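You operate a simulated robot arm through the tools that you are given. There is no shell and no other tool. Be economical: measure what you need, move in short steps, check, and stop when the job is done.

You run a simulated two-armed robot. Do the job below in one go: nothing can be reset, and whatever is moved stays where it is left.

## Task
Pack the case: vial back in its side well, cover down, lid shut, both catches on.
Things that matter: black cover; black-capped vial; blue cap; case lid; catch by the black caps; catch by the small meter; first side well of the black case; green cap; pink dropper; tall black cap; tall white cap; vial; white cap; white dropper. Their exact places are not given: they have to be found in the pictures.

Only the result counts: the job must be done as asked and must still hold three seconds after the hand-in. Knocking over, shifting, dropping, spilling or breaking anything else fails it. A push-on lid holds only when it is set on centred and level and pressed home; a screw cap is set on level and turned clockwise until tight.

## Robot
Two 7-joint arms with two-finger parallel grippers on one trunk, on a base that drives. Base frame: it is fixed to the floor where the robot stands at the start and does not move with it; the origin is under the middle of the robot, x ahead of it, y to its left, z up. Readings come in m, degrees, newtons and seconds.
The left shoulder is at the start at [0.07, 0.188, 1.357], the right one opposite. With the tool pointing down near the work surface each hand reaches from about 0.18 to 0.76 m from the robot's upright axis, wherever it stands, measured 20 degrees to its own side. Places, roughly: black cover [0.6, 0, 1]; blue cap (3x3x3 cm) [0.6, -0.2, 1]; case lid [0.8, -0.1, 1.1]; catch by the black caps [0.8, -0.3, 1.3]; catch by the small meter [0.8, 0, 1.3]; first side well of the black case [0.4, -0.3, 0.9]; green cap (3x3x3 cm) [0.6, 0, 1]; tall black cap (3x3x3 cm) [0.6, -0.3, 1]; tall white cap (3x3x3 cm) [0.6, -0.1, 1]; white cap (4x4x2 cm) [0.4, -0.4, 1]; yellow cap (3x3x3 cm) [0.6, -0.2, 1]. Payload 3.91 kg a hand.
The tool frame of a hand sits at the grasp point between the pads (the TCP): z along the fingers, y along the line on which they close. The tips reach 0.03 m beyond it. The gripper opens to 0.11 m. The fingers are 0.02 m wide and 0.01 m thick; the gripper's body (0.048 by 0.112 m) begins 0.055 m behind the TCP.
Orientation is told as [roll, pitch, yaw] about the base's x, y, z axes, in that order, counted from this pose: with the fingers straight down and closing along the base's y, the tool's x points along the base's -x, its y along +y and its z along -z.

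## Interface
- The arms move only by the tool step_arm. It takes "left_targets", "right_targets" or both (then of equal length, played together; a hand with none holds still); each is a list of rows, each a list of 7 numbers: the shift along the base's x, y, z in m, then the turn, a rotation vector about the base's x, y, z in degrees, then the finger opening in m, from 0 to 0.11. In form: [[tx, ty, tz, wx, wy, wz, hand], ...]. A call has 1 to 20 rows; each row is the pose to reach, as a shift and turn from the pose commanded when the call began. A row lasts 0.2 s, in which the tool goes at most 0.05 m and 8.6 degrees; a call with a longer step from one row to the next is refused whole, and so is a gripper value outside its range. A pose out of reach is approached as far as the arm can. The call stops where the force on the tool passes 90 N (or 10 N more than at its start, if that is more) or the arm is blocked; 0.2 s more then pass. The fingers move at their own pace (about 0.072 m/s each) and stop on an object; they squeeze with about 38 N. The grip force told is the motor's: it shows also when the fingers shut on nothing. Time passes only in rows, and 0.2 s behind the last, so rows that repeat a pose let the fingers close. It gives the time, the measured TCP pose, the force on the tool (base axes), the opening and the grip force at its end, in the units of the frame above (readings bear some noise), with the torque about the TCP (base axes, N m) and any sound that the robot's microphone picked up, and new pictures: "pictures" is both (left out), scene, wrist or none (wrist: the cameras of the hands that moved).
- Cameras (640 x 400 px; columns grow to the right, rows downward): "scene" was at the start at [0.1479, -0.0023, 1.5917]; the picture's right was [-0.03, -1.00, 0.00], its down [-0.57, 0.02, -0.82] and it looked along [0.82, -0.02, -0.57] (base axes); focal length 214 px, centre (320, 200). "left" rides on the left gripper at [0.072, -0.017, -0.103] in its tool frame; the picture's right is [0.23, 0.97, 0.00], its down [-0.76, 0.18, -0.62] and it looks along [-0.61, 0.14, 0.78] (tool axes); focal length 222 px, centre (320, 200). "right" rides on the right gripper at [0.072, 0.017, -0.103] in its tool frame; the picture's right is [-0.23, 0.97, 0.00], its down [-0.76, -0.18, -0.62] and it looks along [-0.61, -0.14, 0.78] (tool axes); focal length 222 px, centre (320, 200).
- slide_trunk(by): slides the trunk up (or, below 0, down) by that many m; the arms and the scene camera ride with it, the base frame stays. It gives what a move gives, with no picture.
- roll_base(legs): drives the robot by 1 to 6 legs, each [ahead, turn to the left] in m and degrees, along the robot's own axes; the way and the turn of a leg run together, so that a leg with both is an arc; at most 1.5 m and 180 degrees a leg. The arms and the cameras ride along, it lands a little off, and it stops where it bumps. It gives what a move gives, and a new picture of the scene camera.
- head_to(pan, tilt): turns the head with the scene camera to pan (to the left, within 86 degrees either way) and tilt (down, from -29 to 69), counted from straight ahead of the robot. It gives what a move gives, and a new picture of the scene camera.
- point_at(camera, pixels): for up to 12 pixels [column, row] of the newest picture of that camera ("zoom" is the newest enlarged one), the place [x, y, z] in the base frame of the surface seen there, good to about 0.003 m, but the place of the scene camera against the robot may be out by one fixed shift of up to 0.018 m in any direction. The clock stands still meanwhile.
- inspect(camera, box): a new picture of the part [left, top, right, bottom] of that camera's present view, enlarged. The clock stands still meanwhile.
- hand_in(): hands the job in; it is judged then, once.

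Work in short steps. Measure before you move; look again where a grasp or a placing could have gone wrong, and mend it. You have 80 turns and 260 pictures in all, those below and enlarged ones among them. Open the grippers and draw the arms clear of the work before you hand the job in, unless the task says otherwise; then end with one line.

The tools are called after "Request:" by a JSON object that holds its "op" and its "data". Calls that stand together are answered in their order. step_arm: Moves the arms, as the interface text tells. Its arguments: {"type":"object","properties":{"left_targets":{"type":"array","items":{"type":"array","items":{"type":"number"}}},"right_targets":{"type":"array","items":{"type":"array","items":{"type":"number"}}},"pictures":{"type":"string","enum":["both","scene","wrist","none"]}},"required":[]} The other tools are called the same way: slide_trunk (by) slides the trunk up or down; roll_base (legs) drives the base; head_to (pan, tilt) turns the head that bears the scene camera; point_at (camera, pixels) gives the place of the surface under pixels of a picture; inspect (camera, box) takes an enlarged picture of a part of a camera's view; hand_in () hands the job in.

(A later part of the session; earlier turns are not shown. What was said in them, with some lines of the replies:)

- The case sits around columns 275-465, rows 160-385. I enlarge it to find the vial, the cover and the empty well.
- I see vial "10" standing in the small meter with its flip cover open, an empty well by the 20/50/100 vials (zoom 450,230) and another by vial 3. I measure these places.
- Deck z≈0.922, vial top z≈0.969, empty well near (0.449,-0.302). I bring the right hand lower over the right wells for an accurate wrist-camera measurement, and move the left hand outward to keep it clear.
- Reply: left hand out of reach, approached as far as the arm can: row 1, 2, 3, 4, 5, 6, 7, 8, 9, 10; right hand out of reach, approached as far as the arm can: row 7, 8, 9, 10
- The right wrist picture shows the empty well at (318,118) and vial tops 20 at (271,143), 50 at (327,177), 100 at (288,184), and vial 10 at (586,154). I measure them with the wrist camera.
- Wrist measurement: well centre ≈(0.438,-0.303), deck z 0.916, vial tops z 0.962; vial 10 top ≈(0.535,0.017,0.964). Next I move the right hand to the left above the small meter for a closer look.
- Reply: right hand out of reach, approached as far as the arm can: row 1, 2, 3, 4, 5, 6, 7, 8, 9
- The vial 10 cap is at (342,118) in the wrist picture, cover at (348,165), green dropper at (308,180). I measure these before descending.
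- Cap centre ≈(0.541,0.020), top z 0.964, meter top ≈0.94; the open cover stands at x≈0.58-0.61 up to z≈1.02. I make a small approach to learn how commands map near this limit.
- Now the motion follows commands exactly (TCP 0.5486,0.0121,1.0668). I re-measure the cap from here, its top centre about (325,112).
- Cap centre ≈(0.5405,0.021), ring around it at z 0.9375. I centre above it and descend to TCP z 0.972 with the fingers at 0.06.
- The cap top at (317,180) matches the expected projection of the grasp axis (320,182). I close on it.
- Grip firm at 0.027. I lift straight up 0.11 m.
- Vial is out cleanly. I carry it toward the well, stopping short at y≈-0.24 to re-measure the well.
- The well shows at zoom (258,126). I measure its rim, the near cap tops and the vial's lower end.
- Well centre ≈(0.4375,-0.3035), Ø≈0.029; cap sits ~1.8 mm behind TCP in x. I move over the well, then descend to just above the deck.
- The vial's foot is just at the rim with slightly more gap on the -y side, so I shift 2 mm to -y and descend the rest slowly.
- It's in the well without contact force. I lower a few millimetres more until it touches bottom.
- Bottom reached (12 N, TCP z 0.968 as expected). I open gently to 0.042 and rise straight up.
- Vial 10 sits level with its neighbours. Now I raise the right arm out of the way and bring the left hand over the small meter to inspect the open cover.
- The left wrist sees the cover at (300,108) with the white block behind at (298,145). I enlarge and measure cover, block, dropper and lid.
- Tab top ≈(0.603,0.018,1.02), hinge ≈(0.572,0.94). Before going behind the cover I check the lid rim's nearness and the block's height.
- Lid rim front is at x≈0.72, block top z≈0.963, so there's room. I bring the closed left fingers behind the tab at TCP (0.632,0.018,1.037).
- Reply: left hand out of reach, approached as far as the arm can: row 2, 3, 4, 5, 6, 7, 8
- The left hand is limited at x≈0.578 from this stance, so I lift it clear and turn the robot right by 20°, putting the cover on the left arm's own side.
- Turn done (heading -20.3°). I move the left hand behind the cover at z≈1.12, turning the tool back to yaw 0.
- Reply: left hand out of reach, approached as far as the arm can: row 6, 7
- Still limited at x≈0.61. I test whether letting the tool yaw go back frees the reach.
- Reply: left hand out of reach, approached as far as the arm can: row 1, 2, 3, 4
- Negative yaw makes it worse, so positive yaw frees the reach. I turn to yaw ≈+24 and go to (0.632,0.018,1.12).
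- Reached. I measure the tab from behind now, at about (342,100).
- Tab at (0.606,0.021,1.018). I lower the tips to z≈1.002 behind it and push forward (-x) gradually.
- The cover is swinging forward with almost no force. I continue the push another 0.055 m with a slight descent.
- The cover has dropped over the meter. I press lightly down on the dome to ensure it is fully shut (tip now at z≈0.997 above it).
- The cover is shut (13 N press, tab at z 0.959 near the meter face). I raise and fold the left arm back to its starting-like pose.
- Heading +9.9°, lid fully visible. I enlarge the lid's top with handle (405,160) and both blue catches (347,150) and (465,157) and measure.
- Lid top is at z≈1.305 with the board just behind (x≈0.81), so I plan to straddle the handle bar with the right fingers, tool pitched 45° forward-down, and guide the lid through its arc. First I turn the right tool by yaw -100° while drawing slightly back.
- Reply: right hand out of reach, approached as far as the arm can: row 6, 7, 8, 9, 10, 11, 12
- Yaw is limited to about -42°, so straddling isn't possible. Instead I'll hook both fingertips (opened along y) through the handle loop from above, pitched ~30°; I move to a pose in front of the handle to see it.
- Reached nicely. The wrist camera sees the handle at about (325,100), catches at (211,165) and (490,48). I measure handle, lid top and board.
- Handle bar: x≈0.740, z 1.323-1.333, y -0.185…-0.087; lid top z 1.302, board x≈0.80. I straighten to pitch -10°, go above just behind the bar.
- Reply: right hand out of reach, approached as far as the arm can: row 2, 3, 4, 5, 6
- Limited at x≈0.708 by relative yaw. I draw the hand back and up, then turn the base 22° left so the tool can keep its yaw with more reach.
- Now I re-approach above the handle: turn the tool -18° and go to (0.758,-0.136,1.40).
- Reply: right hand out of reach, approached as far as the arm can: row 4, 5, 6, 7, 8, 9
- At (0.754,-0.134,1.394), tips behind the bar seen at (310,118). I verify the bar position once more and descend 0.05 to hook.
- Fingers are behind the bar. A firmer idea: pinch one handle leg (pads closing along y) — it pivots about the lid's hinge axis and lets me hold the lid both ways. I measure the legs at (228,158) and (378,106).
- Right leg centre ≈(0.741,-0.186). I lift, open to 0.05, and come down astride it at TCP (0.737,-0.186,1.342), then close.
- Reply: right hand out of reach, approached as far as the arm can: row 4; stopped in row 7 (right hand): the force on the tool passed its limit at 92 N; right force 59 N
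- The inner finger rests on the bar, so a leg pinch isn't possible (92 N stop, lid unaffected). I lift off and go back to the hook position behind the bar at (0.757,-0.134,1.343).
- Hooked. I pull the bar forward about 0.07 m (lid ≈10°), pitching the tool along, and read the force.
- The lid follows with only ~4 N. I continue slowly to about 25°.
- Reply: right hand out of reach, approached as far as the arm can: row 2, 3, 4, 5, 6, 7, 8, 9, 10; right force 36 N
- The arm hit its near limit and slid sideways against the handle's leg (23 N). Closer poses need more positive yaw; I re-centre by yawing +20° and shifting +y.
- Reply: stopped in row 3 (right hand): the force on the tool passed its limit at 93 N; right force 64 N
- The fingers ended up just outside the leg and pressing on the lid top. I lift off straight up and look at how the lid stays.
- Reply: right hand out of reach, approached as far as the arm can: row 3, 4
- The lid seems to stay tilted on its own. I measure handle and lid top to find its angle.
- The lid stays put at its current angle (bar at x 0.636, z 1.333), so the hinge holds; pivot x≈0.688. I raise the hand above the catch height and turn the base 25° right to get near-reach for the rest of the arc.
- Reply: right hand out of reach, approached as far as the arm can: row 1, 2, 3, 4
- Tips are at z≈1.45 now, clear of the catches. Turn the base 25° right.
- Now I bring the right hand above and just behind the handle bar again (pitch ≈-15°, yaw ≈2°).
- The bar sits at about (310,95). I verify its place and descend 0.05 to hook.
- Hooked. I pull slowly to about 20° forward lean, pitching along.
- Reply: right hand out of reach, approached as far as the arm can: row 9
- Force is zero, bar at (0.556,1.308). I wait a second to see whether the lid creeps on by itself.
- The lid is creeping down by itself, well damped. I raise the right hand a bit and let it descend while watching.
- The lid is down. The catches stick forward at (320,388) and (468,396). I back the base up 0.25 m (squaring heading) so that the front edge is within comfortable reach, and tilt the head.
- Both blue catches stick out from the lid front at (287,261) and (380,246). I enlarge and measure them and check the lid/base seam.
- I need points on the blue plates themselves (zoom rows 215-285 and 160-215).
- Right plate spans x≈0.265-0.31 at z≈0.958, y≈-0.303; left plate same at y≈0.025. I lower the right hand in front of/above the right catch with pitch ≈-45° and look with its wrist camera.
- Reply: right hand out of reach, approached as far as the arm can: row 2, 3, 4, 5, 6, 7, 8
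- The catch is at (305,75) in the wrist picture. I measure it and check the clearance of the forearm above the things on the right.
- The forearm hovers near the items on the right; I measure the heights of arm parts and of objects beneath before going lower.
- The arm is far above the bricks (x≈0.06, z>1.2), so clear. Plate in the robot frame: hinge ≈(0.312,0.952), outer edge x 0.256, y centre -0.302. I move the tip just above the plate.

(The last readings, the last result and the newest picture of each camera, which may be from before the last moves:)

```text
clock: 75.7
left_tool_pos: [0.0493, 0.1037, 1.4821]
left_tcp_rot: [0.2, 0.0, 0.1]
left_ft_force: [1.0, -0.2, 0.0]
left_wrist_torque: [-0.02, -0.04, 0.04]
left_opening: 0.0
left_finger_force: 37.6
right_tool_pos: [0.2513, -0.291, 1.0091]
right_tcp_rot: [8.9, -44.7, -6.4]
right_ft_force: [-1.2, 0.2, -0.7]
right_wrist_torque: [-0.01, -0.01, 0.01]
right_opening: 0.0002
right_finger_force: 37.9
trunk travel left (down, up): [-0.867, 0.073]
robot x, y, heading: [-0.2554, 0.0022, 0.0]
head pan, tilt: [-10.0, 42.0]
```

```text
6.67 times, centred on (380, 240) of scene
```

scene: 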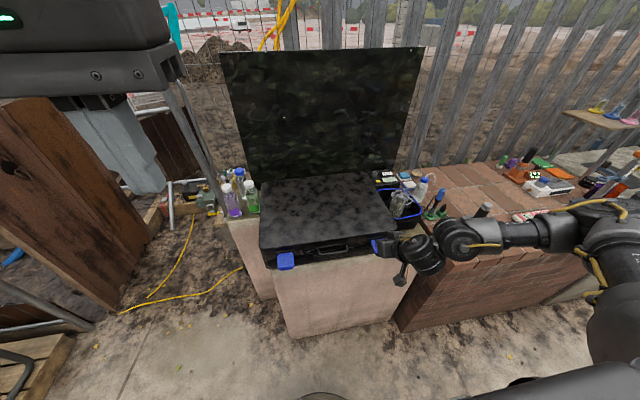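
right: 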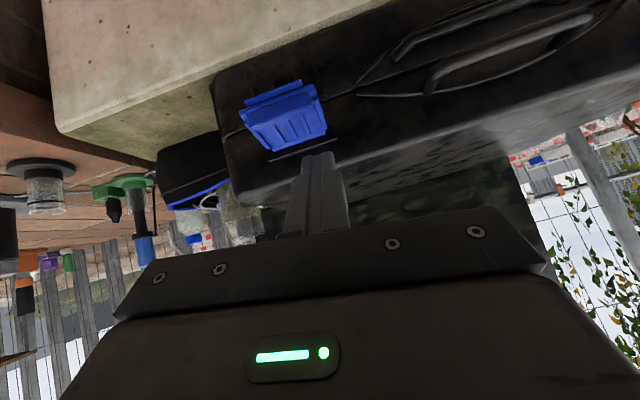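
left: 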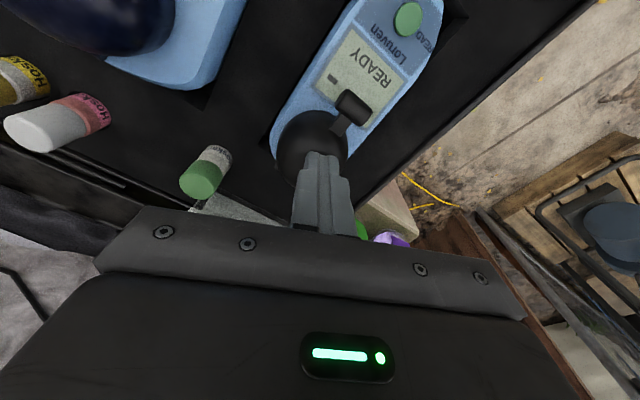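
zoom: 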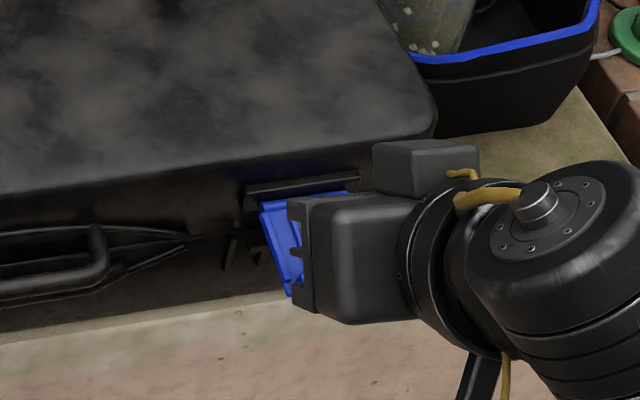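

Tip is at ≈(0.2725,-0.289,0.988), slightly left of the plate centre. I shift -0.011 in y and sweep the plate down through its arc.

Request:
{"op": "step_arm", "data": {"right_targets": [[0.0, -0.011, -0.01, 0, 0, 0, 0.0], [0.0, -0.011, -0.022, 0, 0, 0, 0.0], [-0.001, -0.011, -0.032, 0, 0, 0, 0.0], [-0.002, -0.011, -0.043, 0, 0, 0, 0.0], [0.0, -0.011, -0.05, 0, 0, 0, 0.0], [0.003, -0.011, -0.057, 0, 0, 0, 0.0], [0.008, -0.011, -0.063, 0, 0, 0, 0.0], [0.0125, -0.011, -0.068, 0, 0, 0, 0.0], [0.019, -0.011, -0.073, 0, 0, 0, 0.0], [0.025, -0.011, -0.076, 0, 0, 0, 0.0], [0.032, -0.011, -0.078, 0, 0, 0, 0.0]]}}

Request:
{"op": "inspect", "data": {"camera": "scene", "box": [340, 210, 420, 270]}}

```text
clock: 78.1
left_tool_pos: [0.0419, 0.1073, 1.4844]
left_tcp_rot: [0.1, -0.3, 0.2]
left_ft_force: [0.9, 0.4, 0.1]
left_wrist_torque: [-0.03, -0.01, -0.03]
left_opening: 0.0
left_finger_force: 37.5
right_tool_pos: [0.2776, -0.2983, 0.9336]
right_tcp_rot: [8.7, -44.7, -6.0]
right_ft_force: [-30.2, -1.6, 13.2]
right_wrist_torque: [-0.09, 0.56, -0.14]
right_opening: 0.0
right_finger_force: 37.5
trunk travel left (down, up): [-0.867, 0.073]
robot x, y, heading: [-0.2608, 0.0004, -0.1]
head pan, tilt: [-10.0, 42.0]
```

scene: 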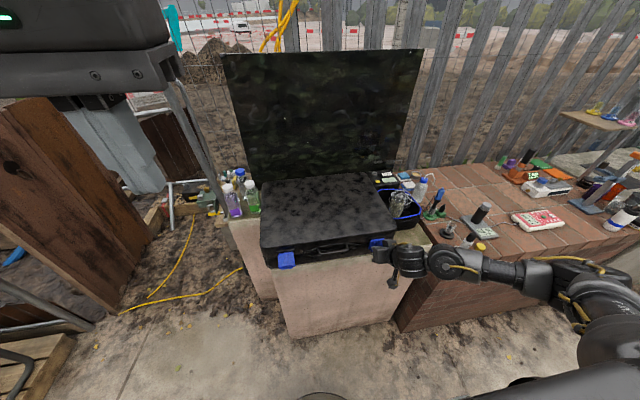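
right: 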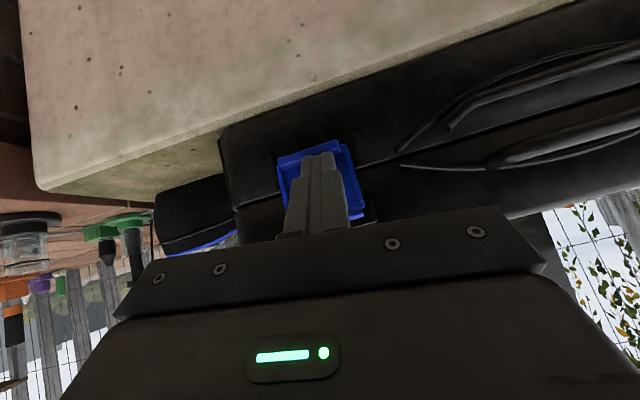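

```text
6.67 times, centred on (380, 240) of scene
```

zoom: 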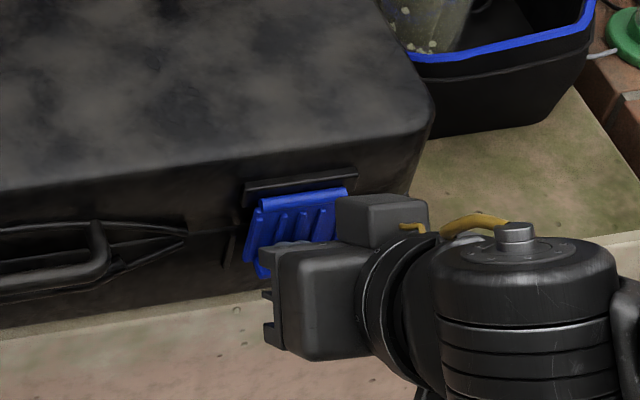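

The plate is nearly upright and resisting at 30 N. I push on in +x until it snaps.

Request:
{"op": "step_arm", "data": {"right_targets": [[0.003, 0, 0, 0, 0, 0, 0.0], [0.006, 0, 0, 0, 0, 0, 0.0], [0.009, 0, 0, 0, 0, 0, 0.0], [0.012, 0, 0, 0, 0, 0, 0.0], [0.015, 0, 0, 0, 0, 0, 0.0]], "pictures": "wrist"}}

Request:
{"op": "inspect", "data": {"camera": "scene", "box": [340, 210, 420, 270]}}

```text
clock: 79.2
left_tool_pos: [0.0337, 0.1073, 1.4862]
left_tcp_rot: [-0.2, -0.5, 0.1]
left_ft_force: [-0.4, -0.8, 0.1]
left_wrist_torque: [-0.01, 0.07, 0.02]
left_opening: 0.0
left_finger_force: 37.5
right_tool_pos: [0.2777, -0.2992, 0.9328]
right_tcp_rot: [7.9, -44.5, -5.2]
right_ft_force: [-63.2, -13.2, 49.1]
right_wrist_torque: [-0.08, 0.05, -0.22]
right_opening: 0.0
right_finger_force: 37.9
trunk travel left (down, up): [-0.867, 0.073]
robot x, y, heading: [-0.2614, 0.0012, -0.8]
head pan, tilt: [-10.0, 42.0]
stopped in row 5 (right hand): the force on the tool passed its limit at 92 N (the readings are from after the stop); the commanded pose is now the measured one
```

right: 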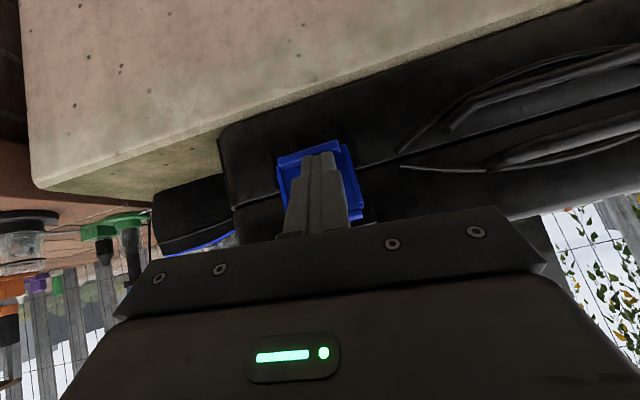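

```text
6.67 times, centred on (380, 240) of scene
```

zoom: 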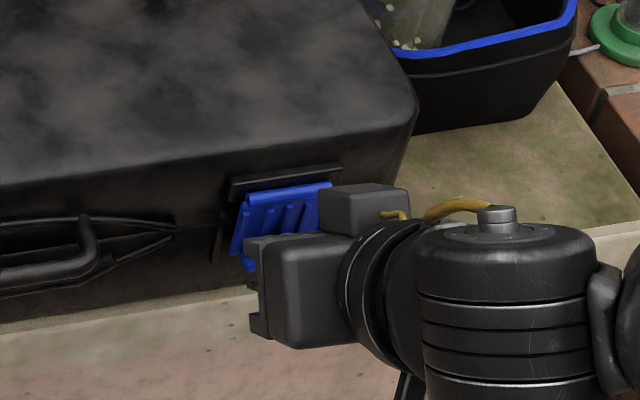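

92 N reached with no further motion; the plate may be home. I draw back and look at it.

Request:
{"op": "step_arm", "data": {"right_targets": [[-0.01, 0, 0, 0, 0, 0, 0.0], [-0.03, 0, 0.005, 0, 0, 0, 0.0], [-0.05, -0.01, 0.03, 0, 0, 0, 0.0], [-0.06, -0.02, 0.06, 0, 0, 0, 0.0], [-0.06, -0.03, 0.09, 0, 0, 0, 0.0]], "pictures": "wrist"}}

Request:
{"op": "inspect", "data": {"camera": "right", "box": [240, 20, 400, 140]}}

Request:
{"op": "inspect", "data": {"camera": "scene", "box": [250, 200, 420, 290]}}

```text
clock: 80.4
left_tool_pos: [0.052, 0.1078, 1.4819]
left_tcp_rot: [0.0, 0.2, 0.1]
left_ft_force: [0.1, -0.6, 0.4]
left_wrist_torque: [-0.02, 0.02, -0.02]
left_opening: 0.0002
left_finger_force: 37.6
right_tool_pos: [0.2306, -0.3295, 1.0142]
right_tcp_rot: [8.2, -43.8, -5.3]
right_ft_force: [-1.1, 0.1, -0.1]
right_wrist_torque: [0.02, 0.01, 0.0]
right_opening: 0.0
right_finger_force: 37.8
trunk travel left (down, up): [-0.867, 0.073]
robot x, y, heading: [-0.257, -0.0025, -0.3]
head pan, tilt: [-10.0, 42.0]
```

right: 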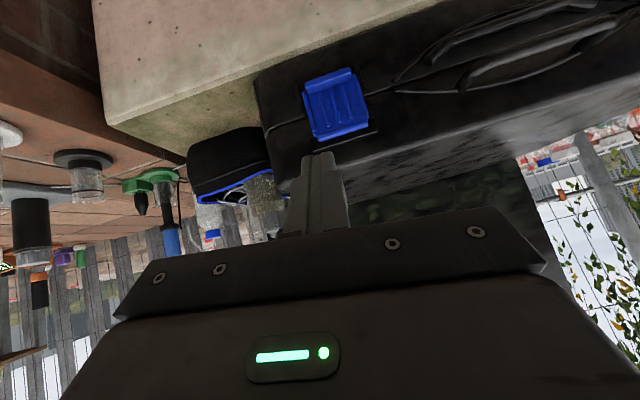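

```text
3.33 times, centred on (320, 80) of right
```

zoom: 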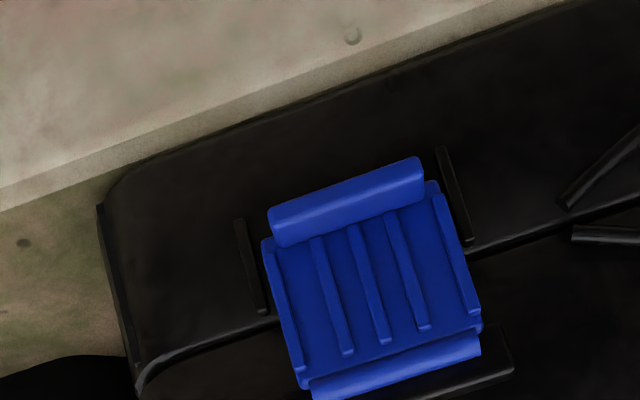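

```text
3.76 times, centred on (335, 245) of scene
```

zoom: 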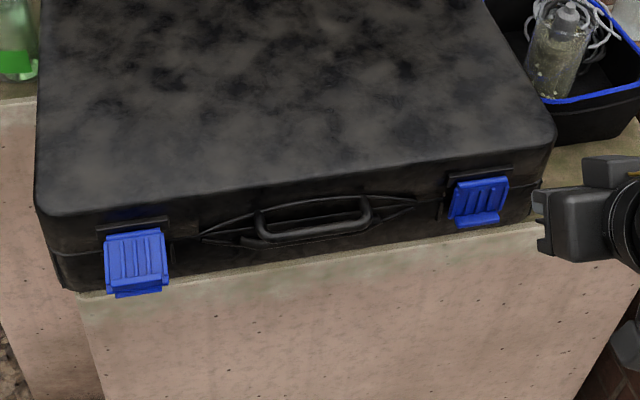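

The right catch now lies flat between its guides. I measure its plane to confirm, and compare with the case front.

Request:
{"op": "point_at", "data": {"camera": "right", "pixels": [[333, 82], [335, 95], [338, 110], [342, 125], [315, 105], [360, 95], [300, 95], [375, 80]]}}

```text
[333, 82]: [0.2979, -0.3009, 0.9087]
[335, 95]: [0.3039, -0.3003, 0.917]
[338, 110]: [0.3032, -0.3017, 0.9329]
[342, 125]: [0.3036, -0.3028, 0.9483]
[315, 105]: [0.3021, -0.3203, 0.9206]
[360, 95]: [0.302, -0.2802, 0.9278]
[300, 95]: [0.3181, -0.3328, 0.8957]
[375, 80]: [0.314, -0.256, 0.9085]
```

The right catch is vertical and flush (x 0.303 top to bottom). Now the left: I bring the left hand down in front of the left catch with pitch -45°, and move the right hand aside.

Request:
{"op": "step_arm", "data": {"left_targets": [[0.02, -0.005, -0.03, 0, -3, 0, 0.0], [0.035, -0.01, -0.065, 0, -7, 0, 0.0], [0.05, -0.015, -0.1, 0, -11, 0, 0.0], [0.065, -0.02, -0.135, 0, -15, 0, 0.0], [0.08, -0.03, -0.17, 0, -19, 0, 0.0], [0.095, -0.04, -0.205, 0, -23, 0, 0.0], [0.11, -0.05, -0.24, 0, -27, 0, 0.0], [0.125, -0.06, -0.275, 0, -31, 0, 0.0], [0.14, -0.065, -0.31, 0, -35, 0, 0.0], [0.15, -0.07, -0.345, 0, -39, 0, 0.0], [0.16, -0.075, -0.38, 0, -42, 0, 0.0], [0.165, -0.078, -0.41, 0, -45, 0, 0.0]], "right_targets": [[0, -0.005, 0.01, 0, 0, 0, 0.0], [0, -0.01, 0.02, 0, 0, 0, 0.0], [0, -0.015, 0.03, 0, 0, 0, 0.0], [0, -0.02, 0.05, 0, 0, 0, 0.0], [0, -0.025, 0.07, 0, 0, 0, 0.0], [0, -0.03, 0.09, 0, 0, 0, 0.0], [0, -0.035, 0.11, 0, 0, 0, 0.0], [0, -0.04, 0.13, 0, 0, 0, 0.0], [0, -0.045, 0.15, 0, 0, 0, 0.0], [0, -0.05, 0.15, 0, 0, 0, 0.0], [0, -0.05, 0.15, 0, 0, 0, 0.0], [0, -0.05, 0.15, 0, 0, 0, 0.0]]}}

```text
clock: 83.0
left_tool_pos: [0.2146, 0.028, 1.0731]
left_tcp_rot: [-0.1, -44.9, 0.2]
left_ft_force: [-0.1, 0.8, -0.1]
left_wrist_torque: [0.0, -0.01, 0.01]
left_opening: 0.0
left_finger_force: 37.9
right_tool_pos: [0.2291, -0.38, 1.1647]
right_tcp_rot: [8.2, -43.9, -5.4]
right_ft_force: [0.2, -0.3, -0.4]
right_wrist_torque: [-0.04, -0.03, -0.03]
right_opening: 0.0
right_finger_force: 37.6
trunk travel left (down, up): [-0.867, 0.073]
robot x, y, heading: [-0.2583, -0.0021, -0.3]
head pan, tilt: [-10.0, 42.0]
```

scene: 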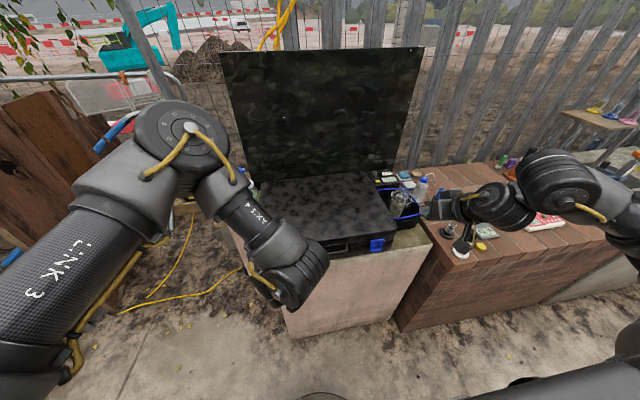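
right: 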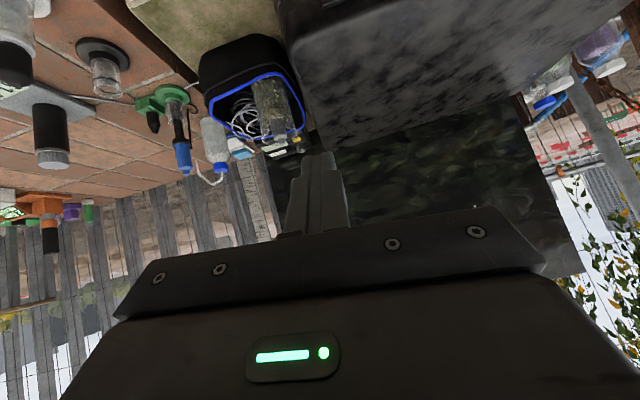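
left: 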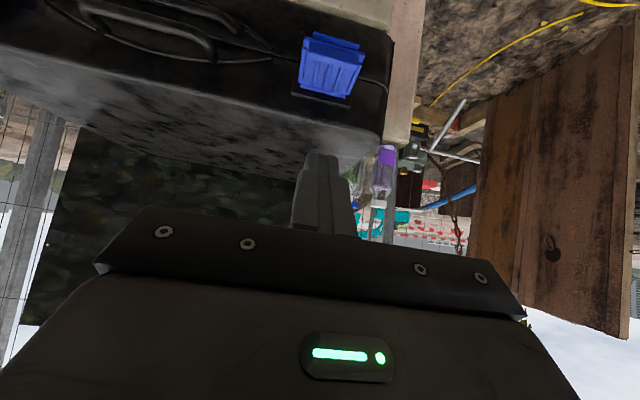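

The left hand reached cleanly; left catch at (330,65) in its picture. I measure it.

Request:
{"op": "point_at", "data": {"camera": "left", "pixels": [[330, 50], [330, 65], [327, 85], [335, 38], [308, 65], [352, 72], [320, 97]]}}

```text
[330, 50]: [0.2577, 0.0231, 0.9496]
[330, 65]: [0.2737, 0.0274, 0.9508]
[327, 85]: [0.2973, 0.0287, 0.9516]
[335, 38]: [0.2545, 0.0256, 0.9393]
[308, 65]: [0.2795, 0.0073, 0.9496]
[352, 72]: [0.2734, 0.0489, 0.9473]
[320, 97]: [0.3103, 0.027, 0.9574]
```

Same geometry at y≈0.028. I move above the plate and do the same sweep and push with the left tip.

Request:
{"op": "step_arm", "data": {"left_targets": [[0.012, 0, -0.022, 0, 0, 0, 0.0], [0.024, 0, -0.044, 0, 0, 0, 0.0], [0.0357, 0, -0.066, 0, 0, 0, 0.0], [0.0357, 0, -0.076, 0, 0, 0, 0.0], [0.0357, 0, -0.088, 0, 0, 0, 0.0], [0.0347, 0, -0.098, 0, 0, 0, 0.0], [0.0337, 0, -0.109, 0, 0, 0, 0.0], [0.0357, 0, -0.116, 0, 0, 0, 0.0], [0.0387, 0, -0.123, 0, 0, 0, 0.0], [0.0437, 0, -0.129, 0, 0, 0, 0.0], [0.0482, 0, -0.134, 0, 0, 0, 0.0], [0.0547, 0, -0.139, 0, 0, 0, 0.0], [0.0607, 0, -0.142, 0, 0, 0, 0.0], [0.0677, 0, -0.144, 0, 0, 0, 0.0], [0.0717, 0, -0.144, 0, 0, 0, 0.0], [0.0757, 0, -0.144, 0, 0, 0, 0.0], [0.0787, 0, -0.144, 0, 0, 0, 0.0], [0.0817, 0, -0.144, 0, 0, 0, 0.0]]}}

```text
clock: 86.8
left_tool_pos: [0.2777, 0.028, 0.9324]
left_tcp_rot: [-0.2, -44.7, 0.0]
left_ft_force: [-77.1, 4.3, 21.9]
left_wrist_torque: [-0.02, 1.26, 0.26]
left_opening: 0.0
left_finger_force: 37.7
right_tool_pos: [0.2151, -0.3783, 1.1716]
right_tcp_rot: [8.2, -44.5, -5.5]
right_ft_force: [0.5, -0.5, 1.2]
right_wrist_torque: [0.02, 0.0, 0.0]
right_opening: 0.0002
right_finger_force: 38.2
trunk travel left (down, up): [-0.867, 0.073]
robot x, y, heading: [-0.258, 0.0007, -0.2]
head pan, tilt: [-10.0, 42.0]
```

scene: 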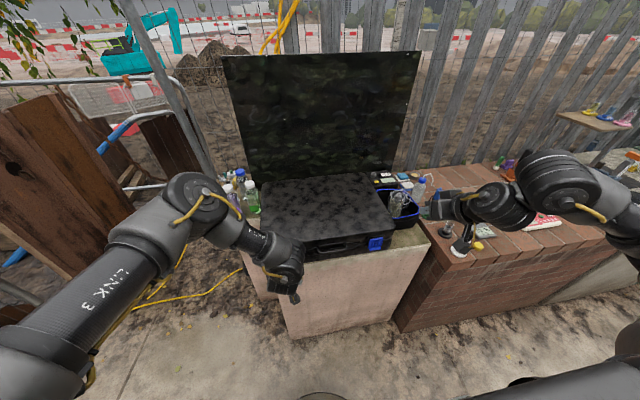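
left: 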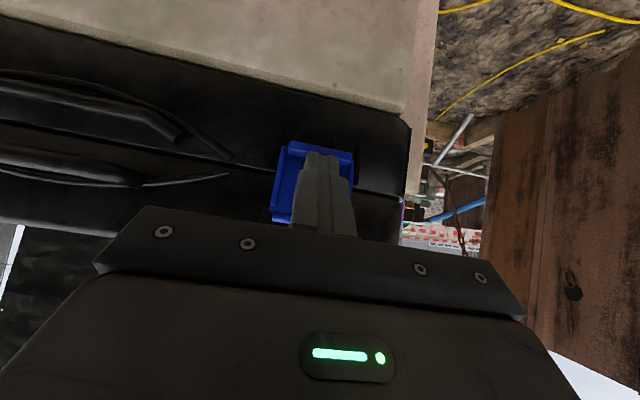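

The left tip reached the same end position with 77 N. I draw it back and inspect both catches.

Request:
{"op": "step_arm", "data": {"left_targets": [[-0.015, 0, 0, 0, 0, 0, 0.0], [-0.035, 0, 0.005, 0, 0, 0, 0.0], [-0.055, 0.01, 0.03, 0, 0, 0, 0.0], [-0.065, 0.02, 0.06, 0, 0, 0, 0.0], [-0.065, 0.03, 0.09, 0, 0, 0, 0.0]], "pictures": "wrist"}}

Request:
{"op": "inspect", "data": {"camera": "left", "box": [200, 20, 400, 150]}}

```text
clock: 88.0
left_tool_pos: [0.2321, 0.0595, 1.0171]
left_tcp_rot: [-0.3, -44.9, 0.5]
left_ft_force: [-0.3, 0.9, -0.3]
left_wrist_torque: [0.02, 0.01, -0.04]
left_opening: 0.0001
left_finger_force: 38.0
right_tool_pos: [0.2291, -0.3788, 1.1646]
right_tcp_rot: [8.0, -43.8, -5.3]
right_ft_force: [-0.4, 0.6, -0.8]
right_wrist_torque: [-0.03, 0.02, -0.01]
right_opening: 0.0
right_finger_force: 37.3
trunk travel left (down, up): [-0.867, 0.073]
robot x, y, heading: [-0.2588, 0.002, -0.1]
head pan, tilt: [-10.0, 42.0]
```

left: 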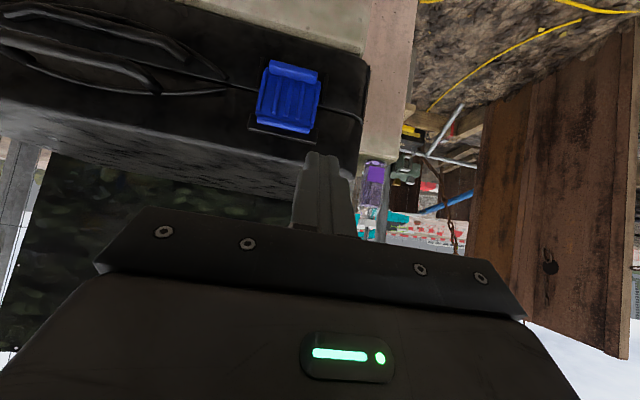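

```text
3.08 times, centred on (300, 85) of left
```

zoom: 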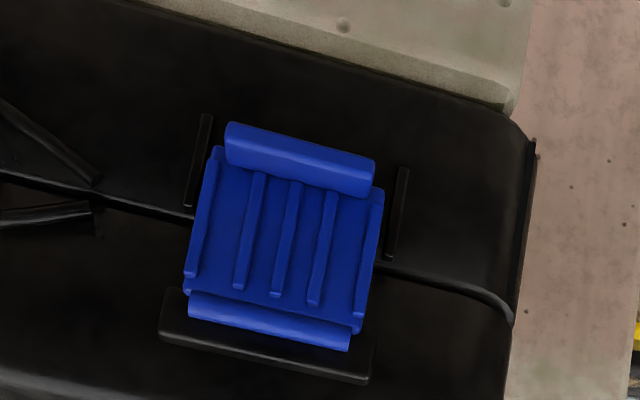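

The left catch lies flat too. I confirm its plane, then raise both arms clear and open the grippers.

Request:
{"op": "point_at", "data": {"camera": "left", "pixels": [[297, 72], [292, 90], [288, 108], [285, 122], [270, 95], [312, 100]]}}

Request:
{"op": "step_arm", "data": {"left_targets": [[-0.01, 0.02, 0.03, 0, 0, 0, 0.02], [-0.01, 0.04, 0.06, 0, 3, 0, 0.05], [-0.01, 0.06, 0.1, 0, 6, 0, 0.08], [-0.02, 0.08, 0.14, 0, 10, 0, 0.11], [-0.02, 0.1, 0.18, 0, 14, 0, 0.11], [-0.02, 0.1, 0.22, 0, 18, 0, 0.11], [-0.03, 0.1, 0.26, 0, 22, 0, 0.11]], "right_targets": [[0, 0, 0.03, 0, 0, 0, 0.02], [0, 0, 0.06, 0, 0, 0, 0.05], [0, 0, 0.09, 0, 0, 0, 0.08], [0, 0, 0.12, 0, 0, 0, 0.11], [0, 0, 0.14, 0, 0, 0, 0.11], [0, 0, 0.16, 0, 0, 0, 0.11], [0, 0, 0.18, 0, 0, 0, 0.11]], "pictures": "scene"}}

Request:
{"op": "inspect", "data": {"camera": "scene", "box": [200, 140, 480, 290]}}

```text
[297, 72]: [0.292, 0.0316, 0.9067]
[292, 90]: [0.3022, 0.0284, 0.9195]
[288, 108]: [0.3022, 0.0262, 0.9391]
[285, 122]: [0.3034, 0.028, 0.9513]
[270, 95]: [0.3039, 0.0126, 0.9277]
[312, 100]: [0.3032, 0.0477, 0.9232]
```

```text
clock: 89.6
left_tool_pos: [0.1943, 0.1585, 1.2803]
left_tcp_rot: [0.0, -23.0, 0.1]
left_ft_force: [-0.9, 0.0, -0.1]
left_wrist_torque: [-0.02, 0.01, -0.02]
left_opening: 0.1102
left_finger_force: 0.0
right_tool_pos: [0.2288, -0.3794, 1.3456]
right_tcp_rot: [8.2, -43.9, -5.3]
right_ft_force: [-0.1, -1.1, -0.2]
right_wrist_torque: [-0.01, -0.02, -0.05]
right_opening: 0.1101
right_finger_force: 0.0
trunk travel left (down, up): [-0.867, 0.073]
robot x, y, heading: [-0.257, 0.0019, -0.4]
head pan, tilt: [-10.0, 42.0]
```

scene: 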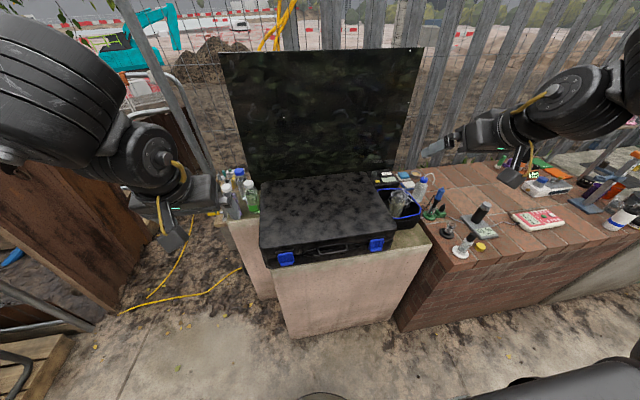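

```text
2.29 times, centred on (340, 215) of scene
```

zoom: 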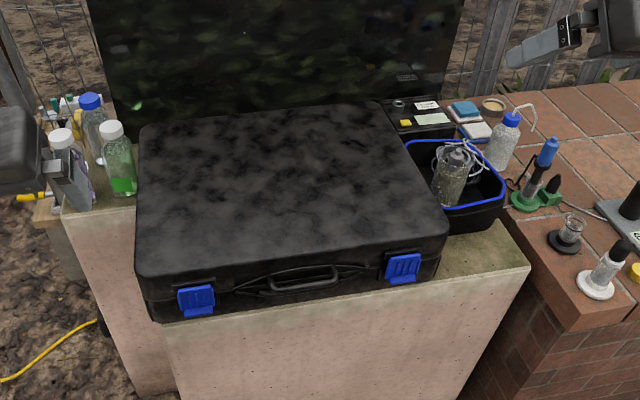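

Both plates measure vertical and everything stands in place. One last check comparing the lower lips of both catches from the scene camera.

Request:
{"op": "inspect", "data": {"camera": "scene", "box": [260, 220, 410, 280]}}

Request:
{"op": "point_at", "data": {"camera": "scene", "pixels": [[286, 255], [286, 259], [286, 264], [376, 241], [376, 245], [377, 250]]}}

```text
4.27 times, centred on (335, 250) of scene
```

zoom: 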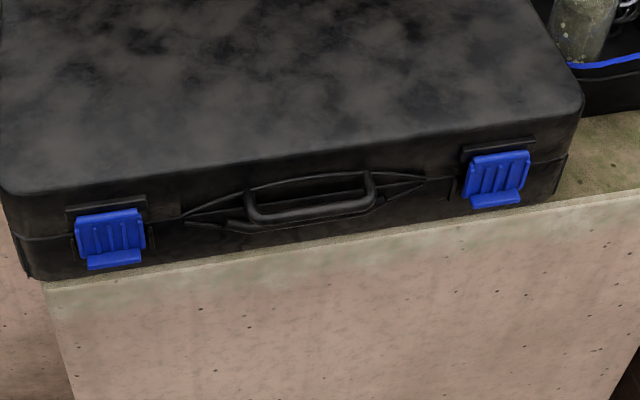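

```text
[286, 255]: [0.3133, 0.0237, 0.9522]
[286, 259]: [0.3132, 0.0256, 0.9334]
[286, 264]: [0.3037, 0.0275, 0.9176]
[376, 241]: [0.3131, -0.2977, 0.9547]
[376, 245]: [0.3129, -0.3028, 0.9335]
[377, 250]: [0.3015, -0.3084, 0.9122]
```

Both catches match each other, the lid is down and the arms are clear; handing in.

Request:
{"op": "hand_in", "data": {}}

```text
The job is handed in.
```

The case is packed and handed in: vial 10 is back in the empty well beside the 20, 50 and 100 vials, the small meter's cover and the lid are shut, and both blue catches lie flat against the case front.
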